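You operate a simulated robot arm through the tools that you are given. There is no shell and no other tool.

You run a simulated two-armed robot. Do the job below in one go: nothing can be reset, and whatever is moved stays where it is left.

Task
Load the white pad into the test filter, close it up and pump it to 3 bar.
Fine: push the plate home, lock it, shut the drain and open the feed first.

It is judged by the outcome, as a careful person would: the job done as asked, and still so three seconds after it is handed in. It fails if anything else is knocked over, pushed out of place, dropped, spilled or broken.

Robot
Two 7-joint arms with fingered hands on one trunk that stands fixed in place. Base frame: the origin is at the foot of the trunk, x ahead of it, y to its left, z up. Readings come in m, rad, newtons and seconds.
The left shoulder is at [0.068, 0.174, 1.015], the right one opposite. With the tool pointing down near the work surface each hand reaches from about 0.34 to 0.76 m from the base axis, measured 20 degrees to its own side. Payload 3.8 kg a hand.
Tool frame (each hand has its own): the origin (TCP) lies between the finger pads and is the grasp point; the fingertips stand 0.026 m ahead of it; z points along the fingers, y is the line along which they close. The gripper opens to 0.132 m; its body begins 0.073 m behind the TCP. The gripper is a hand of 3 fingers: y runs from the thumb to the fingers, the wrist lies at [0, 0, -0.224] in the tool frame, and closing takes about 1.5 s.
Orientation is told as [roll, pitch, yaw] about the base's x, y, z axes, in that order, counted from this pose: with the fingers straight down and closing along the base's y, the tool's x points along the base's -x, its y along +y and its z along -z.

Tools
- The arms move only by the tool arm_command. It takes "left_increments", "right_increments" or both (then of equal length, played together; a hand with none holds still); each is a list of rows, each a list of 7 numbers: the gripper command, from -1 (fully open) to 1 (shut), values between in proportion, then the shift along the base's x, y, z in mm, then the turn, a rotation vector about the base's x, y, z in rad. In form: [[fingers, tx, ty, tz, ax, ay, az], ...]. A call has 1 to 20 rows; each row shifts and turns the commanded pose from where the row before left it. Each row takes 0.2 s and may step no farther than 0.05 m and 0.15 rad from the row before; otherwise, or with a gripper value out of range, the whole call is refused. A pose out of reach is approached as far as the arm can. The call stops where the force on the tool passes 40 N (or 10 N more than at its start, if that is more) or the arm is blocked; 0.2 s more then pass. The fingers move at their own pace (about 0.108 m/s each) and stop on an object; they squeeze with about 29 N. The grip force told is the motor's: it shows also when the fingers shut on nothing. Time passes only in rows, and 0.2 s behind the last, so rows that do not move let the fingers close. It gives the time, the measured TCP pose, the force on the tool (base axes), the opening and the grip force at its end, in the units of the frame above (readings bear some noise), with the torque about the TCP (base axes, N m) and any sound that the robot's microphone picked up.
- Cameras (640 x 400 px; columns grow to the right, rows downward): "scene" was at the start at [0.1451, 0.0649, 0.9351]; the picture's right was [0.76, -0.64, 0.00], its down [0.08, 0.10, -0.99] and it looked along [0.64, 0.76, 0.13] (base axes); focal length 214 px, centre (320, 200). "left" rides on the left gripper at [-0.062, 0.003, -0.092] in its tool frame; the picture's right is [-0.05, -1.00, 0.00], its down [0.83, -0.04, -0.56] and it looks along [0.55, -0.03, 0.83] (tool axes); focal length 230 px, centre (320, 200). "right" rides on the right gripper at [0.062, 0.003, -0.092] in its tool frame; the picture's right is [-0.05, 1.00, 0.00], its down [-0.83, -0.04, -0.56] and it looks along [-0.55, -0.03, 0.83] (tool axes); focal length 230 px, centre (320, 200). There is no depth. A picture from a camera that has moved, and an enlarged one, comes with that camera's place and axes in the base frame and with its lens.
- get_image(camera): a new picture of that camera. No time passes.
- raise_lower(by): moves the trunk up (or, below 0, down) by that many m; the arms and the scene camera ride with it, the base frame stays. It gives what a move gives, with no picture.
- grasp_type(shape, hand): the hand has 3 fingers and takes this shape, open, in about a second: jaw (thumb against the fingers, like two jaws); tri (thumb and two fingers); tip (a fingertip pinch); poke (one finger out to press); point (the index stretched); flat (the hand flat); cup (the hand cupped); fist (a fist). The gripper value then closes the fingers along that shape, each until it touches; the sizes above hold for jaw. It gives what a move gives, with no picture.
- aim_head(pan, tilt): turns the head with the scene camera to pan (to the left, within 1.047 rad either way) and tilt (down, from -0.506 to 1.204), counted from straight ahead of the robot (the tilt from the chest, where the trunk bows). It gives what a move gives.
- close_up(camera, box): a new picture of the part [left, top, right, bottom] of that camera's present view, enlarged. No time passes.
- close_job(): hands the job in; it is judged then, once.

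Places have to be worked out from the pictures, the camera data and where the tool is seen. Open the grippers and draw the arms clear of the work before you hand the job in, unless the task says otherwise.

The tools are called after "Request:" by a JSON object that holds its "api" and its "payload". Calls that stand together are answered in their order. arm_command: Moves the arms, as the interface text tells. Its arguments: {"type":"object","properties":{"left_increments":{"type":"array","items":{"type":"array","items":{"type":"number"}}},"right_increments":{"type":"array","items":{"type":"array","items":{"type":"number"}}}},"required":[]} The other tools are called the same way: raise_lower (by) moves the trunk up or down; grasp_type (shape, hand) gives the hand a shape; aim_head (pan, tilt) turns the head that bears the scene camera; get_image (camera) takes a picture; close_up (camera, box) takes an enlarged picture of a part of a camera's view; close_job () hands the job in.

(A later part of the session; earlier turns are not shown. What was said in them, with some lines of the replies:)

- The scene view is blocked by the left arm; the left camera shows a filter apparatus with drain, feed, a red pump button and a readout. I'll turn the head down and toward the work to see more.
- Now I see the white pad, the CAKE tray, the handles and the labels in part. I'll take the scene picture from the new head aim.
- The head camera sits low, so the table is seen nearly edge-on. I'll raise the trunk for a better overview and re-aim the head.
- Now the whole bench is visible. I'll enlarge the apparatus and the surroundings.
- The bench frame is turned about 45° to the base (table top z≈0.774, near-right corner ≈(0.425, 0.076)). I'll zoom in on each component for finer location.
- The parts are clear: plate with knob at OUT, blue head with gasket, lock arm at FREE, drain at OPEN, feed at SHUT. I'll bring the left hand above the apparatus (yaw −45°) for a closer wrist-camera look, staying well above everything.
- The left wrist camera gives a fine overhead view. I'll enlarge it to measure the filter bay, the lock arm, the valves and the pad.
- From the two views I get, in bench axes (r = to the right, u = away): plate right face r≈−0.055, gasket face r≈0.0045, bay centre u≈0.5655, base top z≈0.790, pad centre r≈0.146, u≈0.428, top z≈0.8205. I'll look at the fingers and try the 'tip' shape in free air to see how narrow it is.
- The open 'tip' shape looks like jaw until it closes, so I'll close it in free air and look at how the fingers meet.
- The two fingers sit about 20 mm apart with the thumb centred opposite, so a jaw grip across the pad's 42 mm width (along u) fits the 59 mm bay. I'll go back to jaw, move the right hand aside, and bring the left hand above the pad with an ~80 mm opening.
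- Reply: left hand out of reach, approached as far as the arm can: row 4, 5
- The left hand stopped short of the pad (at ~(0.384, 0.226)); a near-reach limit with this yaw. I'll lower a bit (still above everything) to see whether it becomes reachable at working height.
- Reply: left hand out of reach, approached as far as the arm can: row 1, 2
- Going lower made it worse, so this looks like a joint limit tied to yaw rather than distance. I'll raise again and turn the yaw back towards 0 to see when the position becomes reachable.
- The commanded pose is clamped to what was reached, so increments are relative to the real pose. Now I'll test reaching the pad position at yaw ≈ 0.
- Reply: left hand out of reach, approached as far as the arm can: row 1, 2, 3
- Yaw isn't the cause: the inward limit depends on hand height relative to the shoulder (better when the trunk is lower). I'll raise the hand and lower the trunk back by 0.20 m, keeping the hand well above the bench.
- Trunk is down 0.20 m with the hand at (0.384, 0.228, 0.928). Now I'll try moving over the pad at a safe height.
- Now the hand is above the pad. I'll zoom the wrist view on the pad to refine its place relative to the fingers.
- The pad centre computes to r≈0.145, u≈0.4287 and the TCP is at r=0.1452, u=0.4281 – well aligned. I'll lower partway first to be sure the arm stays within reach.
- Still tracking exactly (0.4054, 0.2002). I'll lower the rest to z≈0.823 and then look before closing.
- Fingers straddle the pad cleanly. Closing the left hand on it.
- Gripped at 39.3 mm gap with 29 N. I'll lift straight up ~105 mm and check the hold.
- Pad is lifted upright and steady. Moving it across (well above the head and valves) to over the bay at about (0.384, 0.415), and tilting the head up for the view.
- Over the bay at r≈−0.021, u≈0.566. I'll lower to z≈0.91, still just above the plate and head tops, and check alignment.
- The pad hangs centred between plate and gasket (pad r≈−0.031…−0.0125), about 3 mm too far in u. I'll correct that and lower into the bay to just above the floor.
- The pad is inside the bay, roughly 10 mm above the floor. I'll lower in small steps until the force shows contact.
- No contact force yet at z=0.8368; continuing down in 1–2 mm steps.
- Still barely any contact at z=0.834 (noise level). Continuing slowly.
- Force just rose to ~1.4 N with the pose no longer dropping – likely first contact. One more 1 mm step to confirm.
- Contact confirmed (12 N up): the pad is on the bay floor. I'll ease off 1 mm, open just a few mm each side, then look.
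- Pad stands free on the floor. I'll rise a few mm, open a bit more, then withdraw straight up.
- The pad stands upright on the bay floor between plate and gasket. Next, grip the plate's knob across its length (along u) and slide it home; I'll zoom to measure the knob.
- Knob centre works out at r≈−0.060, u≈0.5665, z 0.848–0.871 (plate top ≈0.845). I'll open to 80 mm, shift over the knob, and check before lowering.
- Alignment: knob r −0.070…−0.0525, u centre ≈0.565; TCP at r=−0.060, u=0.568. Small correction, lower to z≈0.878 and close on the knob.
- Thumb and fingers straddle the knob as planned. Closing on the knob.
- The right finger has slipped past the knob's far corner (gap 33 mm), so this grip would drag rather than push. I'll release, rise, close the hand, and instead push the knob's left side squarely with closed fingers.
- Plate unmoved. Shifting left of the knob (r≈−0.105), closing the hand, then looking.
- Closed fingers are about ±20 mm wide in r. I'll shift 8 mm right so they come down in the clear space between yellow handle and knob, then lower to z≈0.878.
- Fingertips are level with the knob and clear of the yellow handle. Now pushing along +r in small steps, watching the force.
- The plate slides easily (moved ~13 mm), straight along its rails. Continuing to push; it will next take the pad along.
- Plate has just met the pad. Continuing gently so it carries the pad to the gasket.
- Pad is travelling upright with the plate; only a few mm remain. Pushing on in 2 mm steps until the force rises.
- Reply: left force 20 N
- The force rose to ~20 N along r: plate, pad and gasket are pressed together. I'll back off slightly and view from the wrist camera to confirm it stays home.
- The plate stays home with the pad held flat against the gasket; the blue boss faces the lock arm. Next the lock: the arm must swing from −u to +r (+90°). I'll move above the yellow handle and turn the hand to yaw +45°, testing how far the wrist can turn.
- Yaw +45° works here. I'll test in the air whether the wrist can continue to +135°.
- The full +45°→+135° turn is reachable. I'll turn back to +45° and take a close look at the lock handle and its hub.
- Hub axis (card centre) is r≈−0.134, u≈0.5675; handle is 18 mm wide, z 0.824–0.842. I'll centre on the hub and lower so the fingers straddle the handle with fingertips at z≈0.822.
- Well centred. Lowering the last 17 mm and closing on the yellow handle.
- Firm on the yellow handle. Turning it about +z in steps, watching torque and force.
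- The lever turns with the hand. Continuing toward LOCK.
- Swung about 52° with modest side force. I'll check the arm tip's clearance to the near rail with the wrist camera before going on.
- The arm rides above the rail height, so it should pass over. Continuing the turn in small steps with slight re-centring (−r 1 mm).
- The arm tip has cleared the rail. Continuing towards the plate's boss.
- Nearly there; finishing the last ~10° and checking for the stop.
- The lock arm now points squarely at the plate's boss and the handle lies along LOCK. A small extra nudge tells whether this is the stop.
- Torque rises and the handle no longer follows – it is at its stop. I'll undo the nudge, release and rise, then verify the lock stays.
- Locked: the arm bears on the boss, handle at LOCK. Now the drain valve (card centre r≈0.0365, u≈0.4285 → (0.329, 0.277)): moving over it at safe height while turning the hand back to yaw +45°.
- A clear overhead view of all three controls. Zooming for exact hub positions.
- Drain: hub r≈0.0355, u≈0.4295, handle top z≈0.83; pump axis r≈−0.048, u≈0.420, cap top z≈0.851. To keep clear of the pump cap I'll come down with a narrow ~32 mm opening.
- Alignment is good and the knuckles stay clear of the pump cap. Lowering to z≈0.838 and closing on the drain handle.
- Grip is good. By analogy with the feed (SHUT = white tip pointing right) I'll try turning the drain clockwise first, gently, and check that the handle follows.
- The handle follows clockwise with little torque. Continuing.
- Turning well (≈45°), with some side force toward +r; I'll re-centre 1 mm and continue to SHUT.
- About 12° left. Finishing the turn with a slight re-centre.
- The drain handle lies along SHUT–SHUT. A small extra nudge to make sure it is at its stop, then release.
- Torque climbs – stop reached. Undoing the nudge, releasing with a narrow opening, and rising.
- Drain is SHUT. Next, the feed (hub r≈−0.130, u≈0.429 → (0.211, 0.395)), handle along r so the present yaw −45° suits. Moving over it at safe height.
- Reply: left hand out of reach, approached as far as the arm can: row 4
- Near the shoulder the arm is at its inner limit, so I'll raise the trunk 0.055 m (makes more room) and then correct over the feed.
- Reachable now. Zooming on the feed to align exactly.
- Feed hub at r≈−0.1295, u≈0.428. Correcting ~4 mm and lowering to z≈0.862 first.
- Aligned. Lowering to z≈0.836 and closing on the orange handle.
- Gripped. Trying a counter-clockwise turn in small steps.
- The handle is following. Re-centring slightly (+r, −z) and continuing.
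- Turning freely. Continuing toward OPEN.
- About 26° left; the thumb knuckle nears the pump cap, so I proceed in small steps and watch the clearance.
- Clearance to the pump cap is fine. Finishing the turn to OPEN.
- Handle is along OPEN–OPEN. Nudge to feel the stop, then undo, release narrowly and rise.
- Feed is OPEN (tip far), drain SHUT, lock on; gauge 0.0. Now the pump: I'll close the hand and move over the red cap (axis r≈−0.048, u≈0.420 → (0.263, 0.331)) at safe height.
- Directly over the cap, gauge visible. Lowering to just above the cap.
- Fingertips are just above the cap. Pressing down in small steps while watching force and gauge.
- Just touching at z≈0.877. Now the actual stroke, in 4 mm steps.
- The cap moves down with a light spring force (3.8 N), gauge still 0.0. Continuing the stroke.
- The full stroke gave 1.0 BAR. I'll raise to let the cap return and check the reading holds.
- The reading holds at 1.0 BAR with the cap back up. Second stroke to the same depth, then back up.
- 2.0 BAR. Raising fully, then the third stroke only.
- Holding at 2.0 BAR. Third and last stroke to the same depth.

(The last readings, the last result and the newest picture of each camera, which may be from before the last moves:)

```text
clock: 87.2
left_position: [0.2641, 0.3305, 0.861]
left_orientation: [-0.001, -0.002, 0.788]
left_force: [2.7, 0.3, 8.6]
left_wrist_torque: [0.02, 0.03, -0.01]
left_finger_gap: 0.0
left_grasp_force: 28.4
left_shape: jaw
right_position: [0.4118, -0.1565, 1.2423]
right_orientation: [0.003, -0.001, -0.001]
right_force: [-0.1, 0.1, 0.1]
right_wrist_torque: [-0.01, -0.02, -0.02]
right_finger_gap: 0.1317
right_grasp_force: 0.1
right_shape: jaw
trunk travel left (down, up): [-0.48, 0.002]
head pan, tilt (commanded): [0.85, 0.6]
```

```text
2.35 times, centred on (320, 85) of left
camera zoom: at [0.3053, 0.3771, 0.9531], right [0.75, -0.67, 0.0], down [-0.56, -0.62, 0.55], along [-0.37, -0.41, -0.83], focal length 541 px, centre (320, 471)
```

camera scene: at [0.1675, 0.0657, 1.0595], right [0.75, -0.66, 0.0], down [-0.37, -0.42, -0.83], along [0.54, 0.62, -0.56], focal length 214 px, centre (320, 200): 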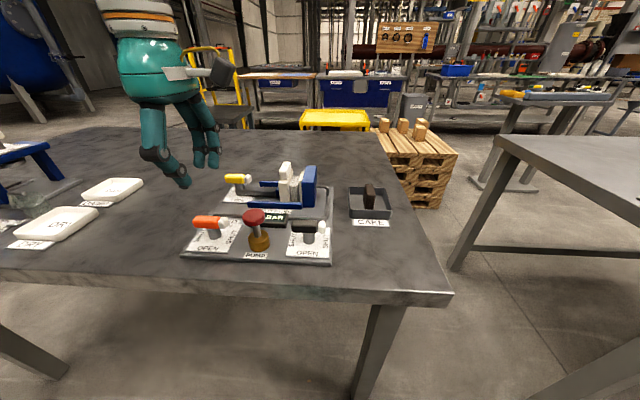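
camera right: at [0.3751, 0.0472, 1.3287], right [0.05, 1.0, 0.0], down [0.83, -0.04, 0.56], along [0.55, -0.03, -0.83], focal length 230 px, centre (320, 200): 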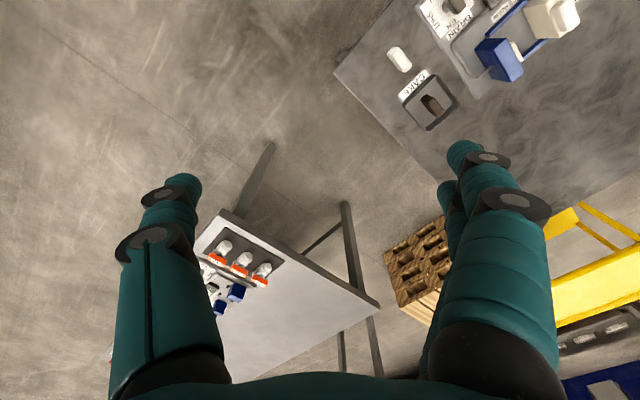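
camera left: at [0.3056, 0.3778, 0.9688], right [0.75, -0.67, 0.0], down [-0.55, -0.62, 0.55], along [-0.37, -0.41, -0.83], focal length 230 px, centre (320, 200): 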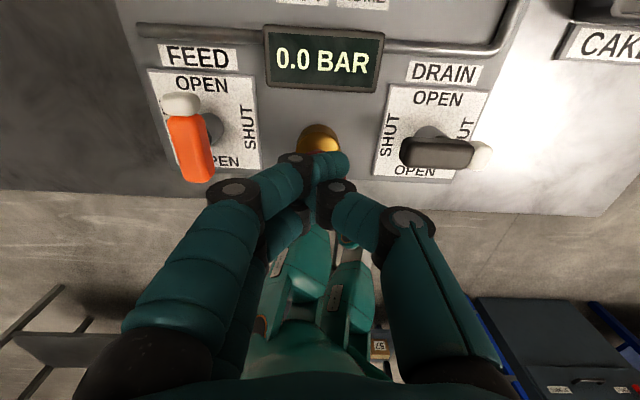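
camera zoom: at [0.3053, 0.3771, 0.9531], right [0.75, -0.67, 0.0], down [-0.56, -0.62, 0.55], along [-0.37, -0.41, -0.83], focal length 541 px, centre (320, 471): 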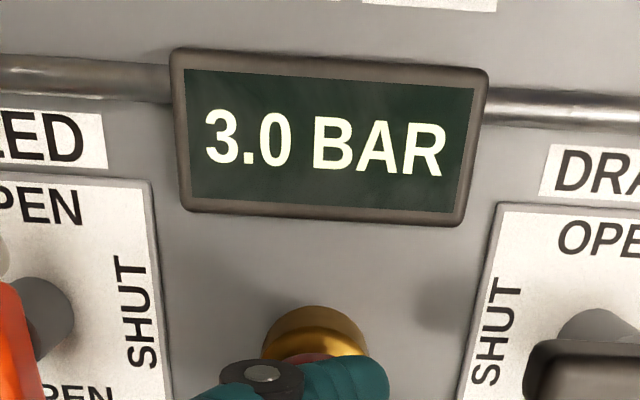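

3.0 BAR. Now withdrawing straight up, and checking the gauge.

Request:
{"api": "arm_command", "payload": {"left_increments": [[1, 0, 0, 8, 0, 0, 0], [1, 0, 0, 15, 0, 0, 0], [1, 0, 0, 40, 0, 0, 0], [1, 0, 0, 45, 0, 0, 0]]}}

Request:
{"api": "get_image", "payload": {"camera": "left"}}

Request:
{"api": "close_up", "payload": {"camera": "scene", "box": [160, 130, 420, 280]}}

```text
clock: 88.2
left_position: [0.2641, 0.3319, 0.9671]
left_orientation: [0.003, 0.001, 0.789]
left_force: [0.1, -0.6, 0.0]
left_wrist_torque: [-0.04, 0.0, -0.01]
left_finger_gap: 0.0
left_grasp_force: 29.0
left_shape: jaw
right_position: [0.4122, -0.1577, 1.2429]
right_orientation: [0.002, 0.001, -0.002]
right_force: [-0.2, 0.1, 0.2]
right_wrist_torque: [-0.01, -0.02, 0.0]
right_finger_gap: 0.1318
right_grasp_force: 0.2
right_shape: jaw
trunk travel left (down, up): [-0.48, 0.002]
head pan, tilt (commanded): [0.85, 0.6]
```

```text
taken
camera left: at [0.3052, 0.3785, 1.0599], right [0.75, -0.67, 0.0], down [-0.55, -0.62, 0.56], along [-0.37, -0.41, -0.83], focal length 230 px, centre (320, 200)
```

left: 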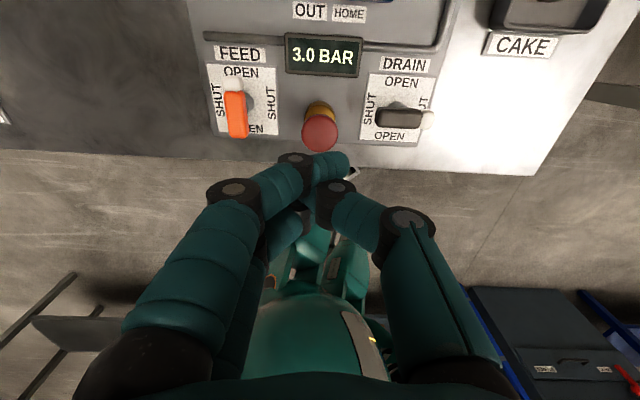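

```text
2.46 times, centred on (290, 205) of scene
camera zoom: at [0.1675, 0.0653, 1.0595], right [0.75, -0.66, 0.0], down [-0.37, -0.42, -0.83], along [0.54, 0.62, -0.56], focal length 528 px, centre (394, 188)
```

zoom: 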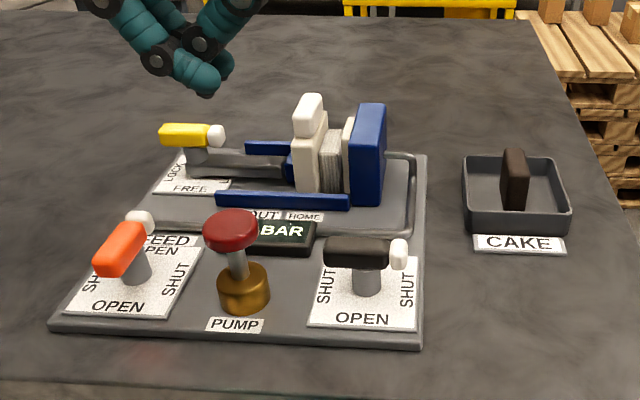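

Gauge steady at 3.0 BAR and everything in place. I'll raise the arm well clear and open the hand.

Request:
{"api": "arm_command", "payload": {"left_increments": [[1, 3, 0, 45, 0, 0, -0.1], [1, 3, 0, 45, 0, 0, -0.1], [0, 3, 0, 45, 0, 0, -0.1], [-1, 3, 0, 45, 0, 0, -0.1], [-1, 3, 0, 45, 0, 0, -0.1], [-1, 3, 0, 45, 0, 0, -0.1], [-1, 0, 0, 15, 0, 0, -0.1], [-1, 0, 0, 0, 0, 0, -0.09]]}}

Request:
{"api": "get_image", "payload": {"camera": "left"}}

Request:
{"api": "get_image", "payload": {"camera": "scene"}}

```text
clock: 90.0
left_position: [0.2825, 0.3331, 1.2535]
left_orientation: [0.0, 0.002, 0.0]
left_force: [-0.1, -0.1, -0.8]
left_wrist_torque: [-0.03, 0.01, -0.04]
left_finger_gap: 0.1318
left_grasp_force: 0.1
left_shape: jaw
right_position: [0.4113, -0.1561, 1.2442]
right_orientation: [-0.001, -0.003, -0.003]
right_force: [0.0, -1.0, -0.2]
right_wrist_torque: [-0.04, 0.02, -0.01]
right_finger_gap: 0.1318
right_grasp_force: 0.1
right_shape: jaw
trunk travel left (down, up): [-0.48, 0.002]
head pan, tilt (commanded): [0.85, 0.6]
```

```text
taken
camera left: at [0.3428, 0.3364, 1.3453], right [0.05, -1.0, 0.0], down [-0.83, -0.04, 0.56], along [-0.55, -0.03, -0.83], focal length 230 px, centre (320, 200)
```

left: 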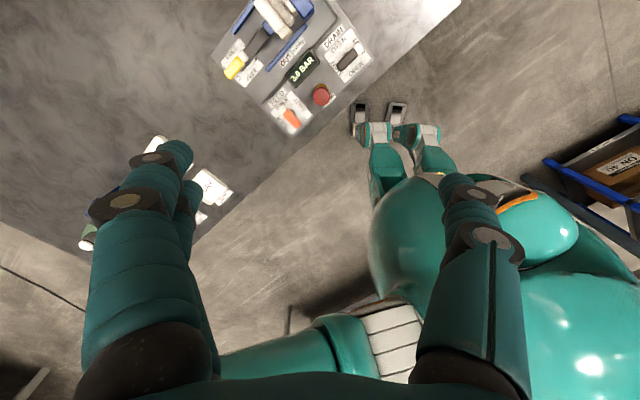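

```text
taken
camera scene: at [0.1672, 0.0657, 1.0596], right [0.75, -0.66, 0.0], down [-0.37, -0.42, -0.83], along [0.54, 0.62, -0.56], focal length 214 px, centre (320, 200)
```

scene: 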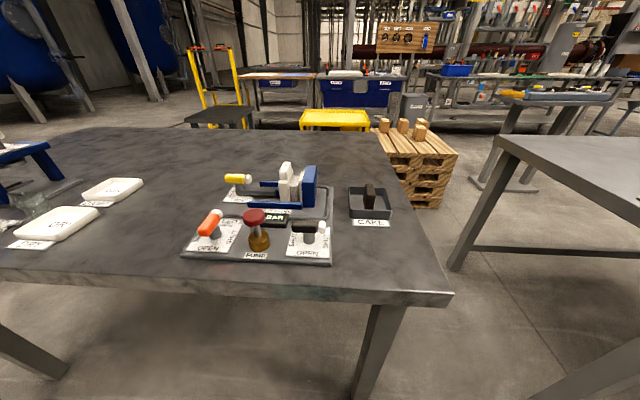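

The arm is clear and the hands are open. I'll wait about 3 s and take a last look at the gauge and the filter to see that nothing drifts.

Request:
{"api": "arm_command", "payload": {"left_increments": [[-1, 0, 0, 0, 0, 0, 0], [-1, 0, 0, 0, 0, 0, 0], [-1, 0, 0, 0, 0, 0, 0], [-1, 0, 0, 0, 0, 0, 0], [-1, 0, 0, 0, 0, 0, 0], [-1, 0, 0, 0, 0, 0, 0], [-1, 0, 0, 0, 0, 0, 0], [-1, 0, 0, 0, 0, 0, 0], [-1, 0, 0, 0, 0, 0, 0], [-1, 0, 0, 0, 0, 0, 0], [-1, 0, 0, 0, 0, 0, 0], [-1, 0, 0, 0, 0, 0, 0], [-1, 0, 0, 0, 0, 0, 0], [-1, 0, 0, 0, 0, 0, 0], [-1, 0, 0, 0, 0, 0, 0]]}}

Request:
{"api": "close_up", "payload": {"camera": "left", "box": [200, 0, 400, 140]}}

Request:
{"api": "close_up", "payload": {"camera": "scene", "box": [170, 150, 350, 270]}}

```text
clock: 93.2
left_position: [0.2817, 0.331, 1.2523]
left_orientation: [0.0, 0.0, -0.001]
left_force: [0.6, 0.1, 0.3]
left_wrist_torque: [0.0, -0.01, 0.02]
left_finger_gap: 0.1318
left_grasp_force: 0.0
left_shape: jaw
right_position: [0.4118, -0.1569, 1.2423]
right_orientation: [0.001, 0.0, -0.002]
right_force: [-0.5, -0.5, -0.4]
right_wrist_torque: [0.02, -0.01, 0.01]
right_finger_gap: 0.1319
right_grasp_force: 0.0
right_shape: jaw
trunk travel left (down, up): [-0.48, 0.002]
head pan, tilt (commanded): [0.85, 0.6]
```

```text
2.86 times, centred on (300, 70) of left
camera zoom: at [0.3436, 0.3362, 1.3451], right [0.05, -1.0, 0.0], down [-0.83, -0.04, 0.55], along [-0.55, -0.03, -0.83], focal length 657 px, centre (377, 571)
```

zoom: 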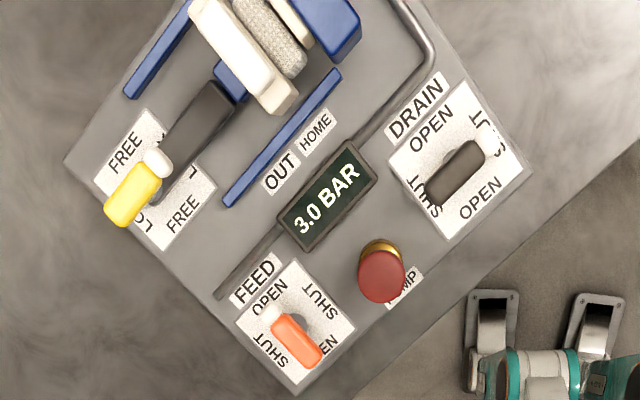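

```text
3.33 times, centred on (260, 210) of scene
camera zoom: at [0.1677, 0.0656, 1.0594], right [0.75, -0.66, 0.0], down [-0.37, -0.42, -0.83], along [0.54, 0.62, -0.56], focal length 715 px, centre (520, 167)
```

zoom: 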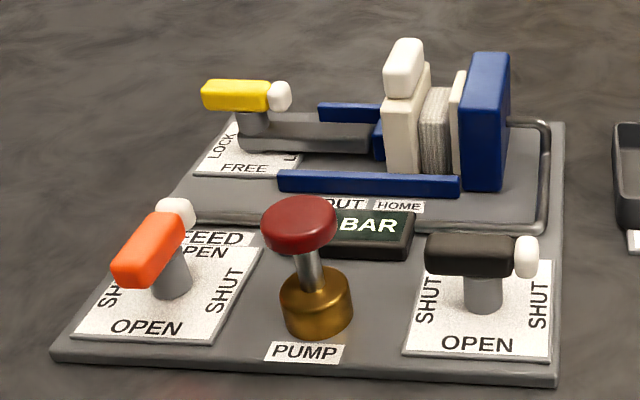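

After the wait the gauge still reads 3.0 BAR, the pad is clamped, plate home and locked, drain SHUT, feed OPEN, both arms clear and hands open. Handing in.

Request:
{"api": "close_job", "payload": {}}

```text
The job is handed in.
```

The white pad is in the test filter, the filter is closed up, and the gauge reads 3.0 bar. I waited about three seconds with the arms clear before handing in, and the reading held.

- **Pad and plate:** the pad stands upright against the gasket, and the plate is pushed home onto it.
- **Lock:** the lock arm is swung round against the plate, and the handle is at LOCK.
- **Valves:** the drain is SHUT and the feed is OPEN; I set both before pumping.
- **Pressure:** three strokes of the pump, 1 bar each.

Nothing else on the bench was knocked or moved. Both hands are open and the arms are drawn clear.
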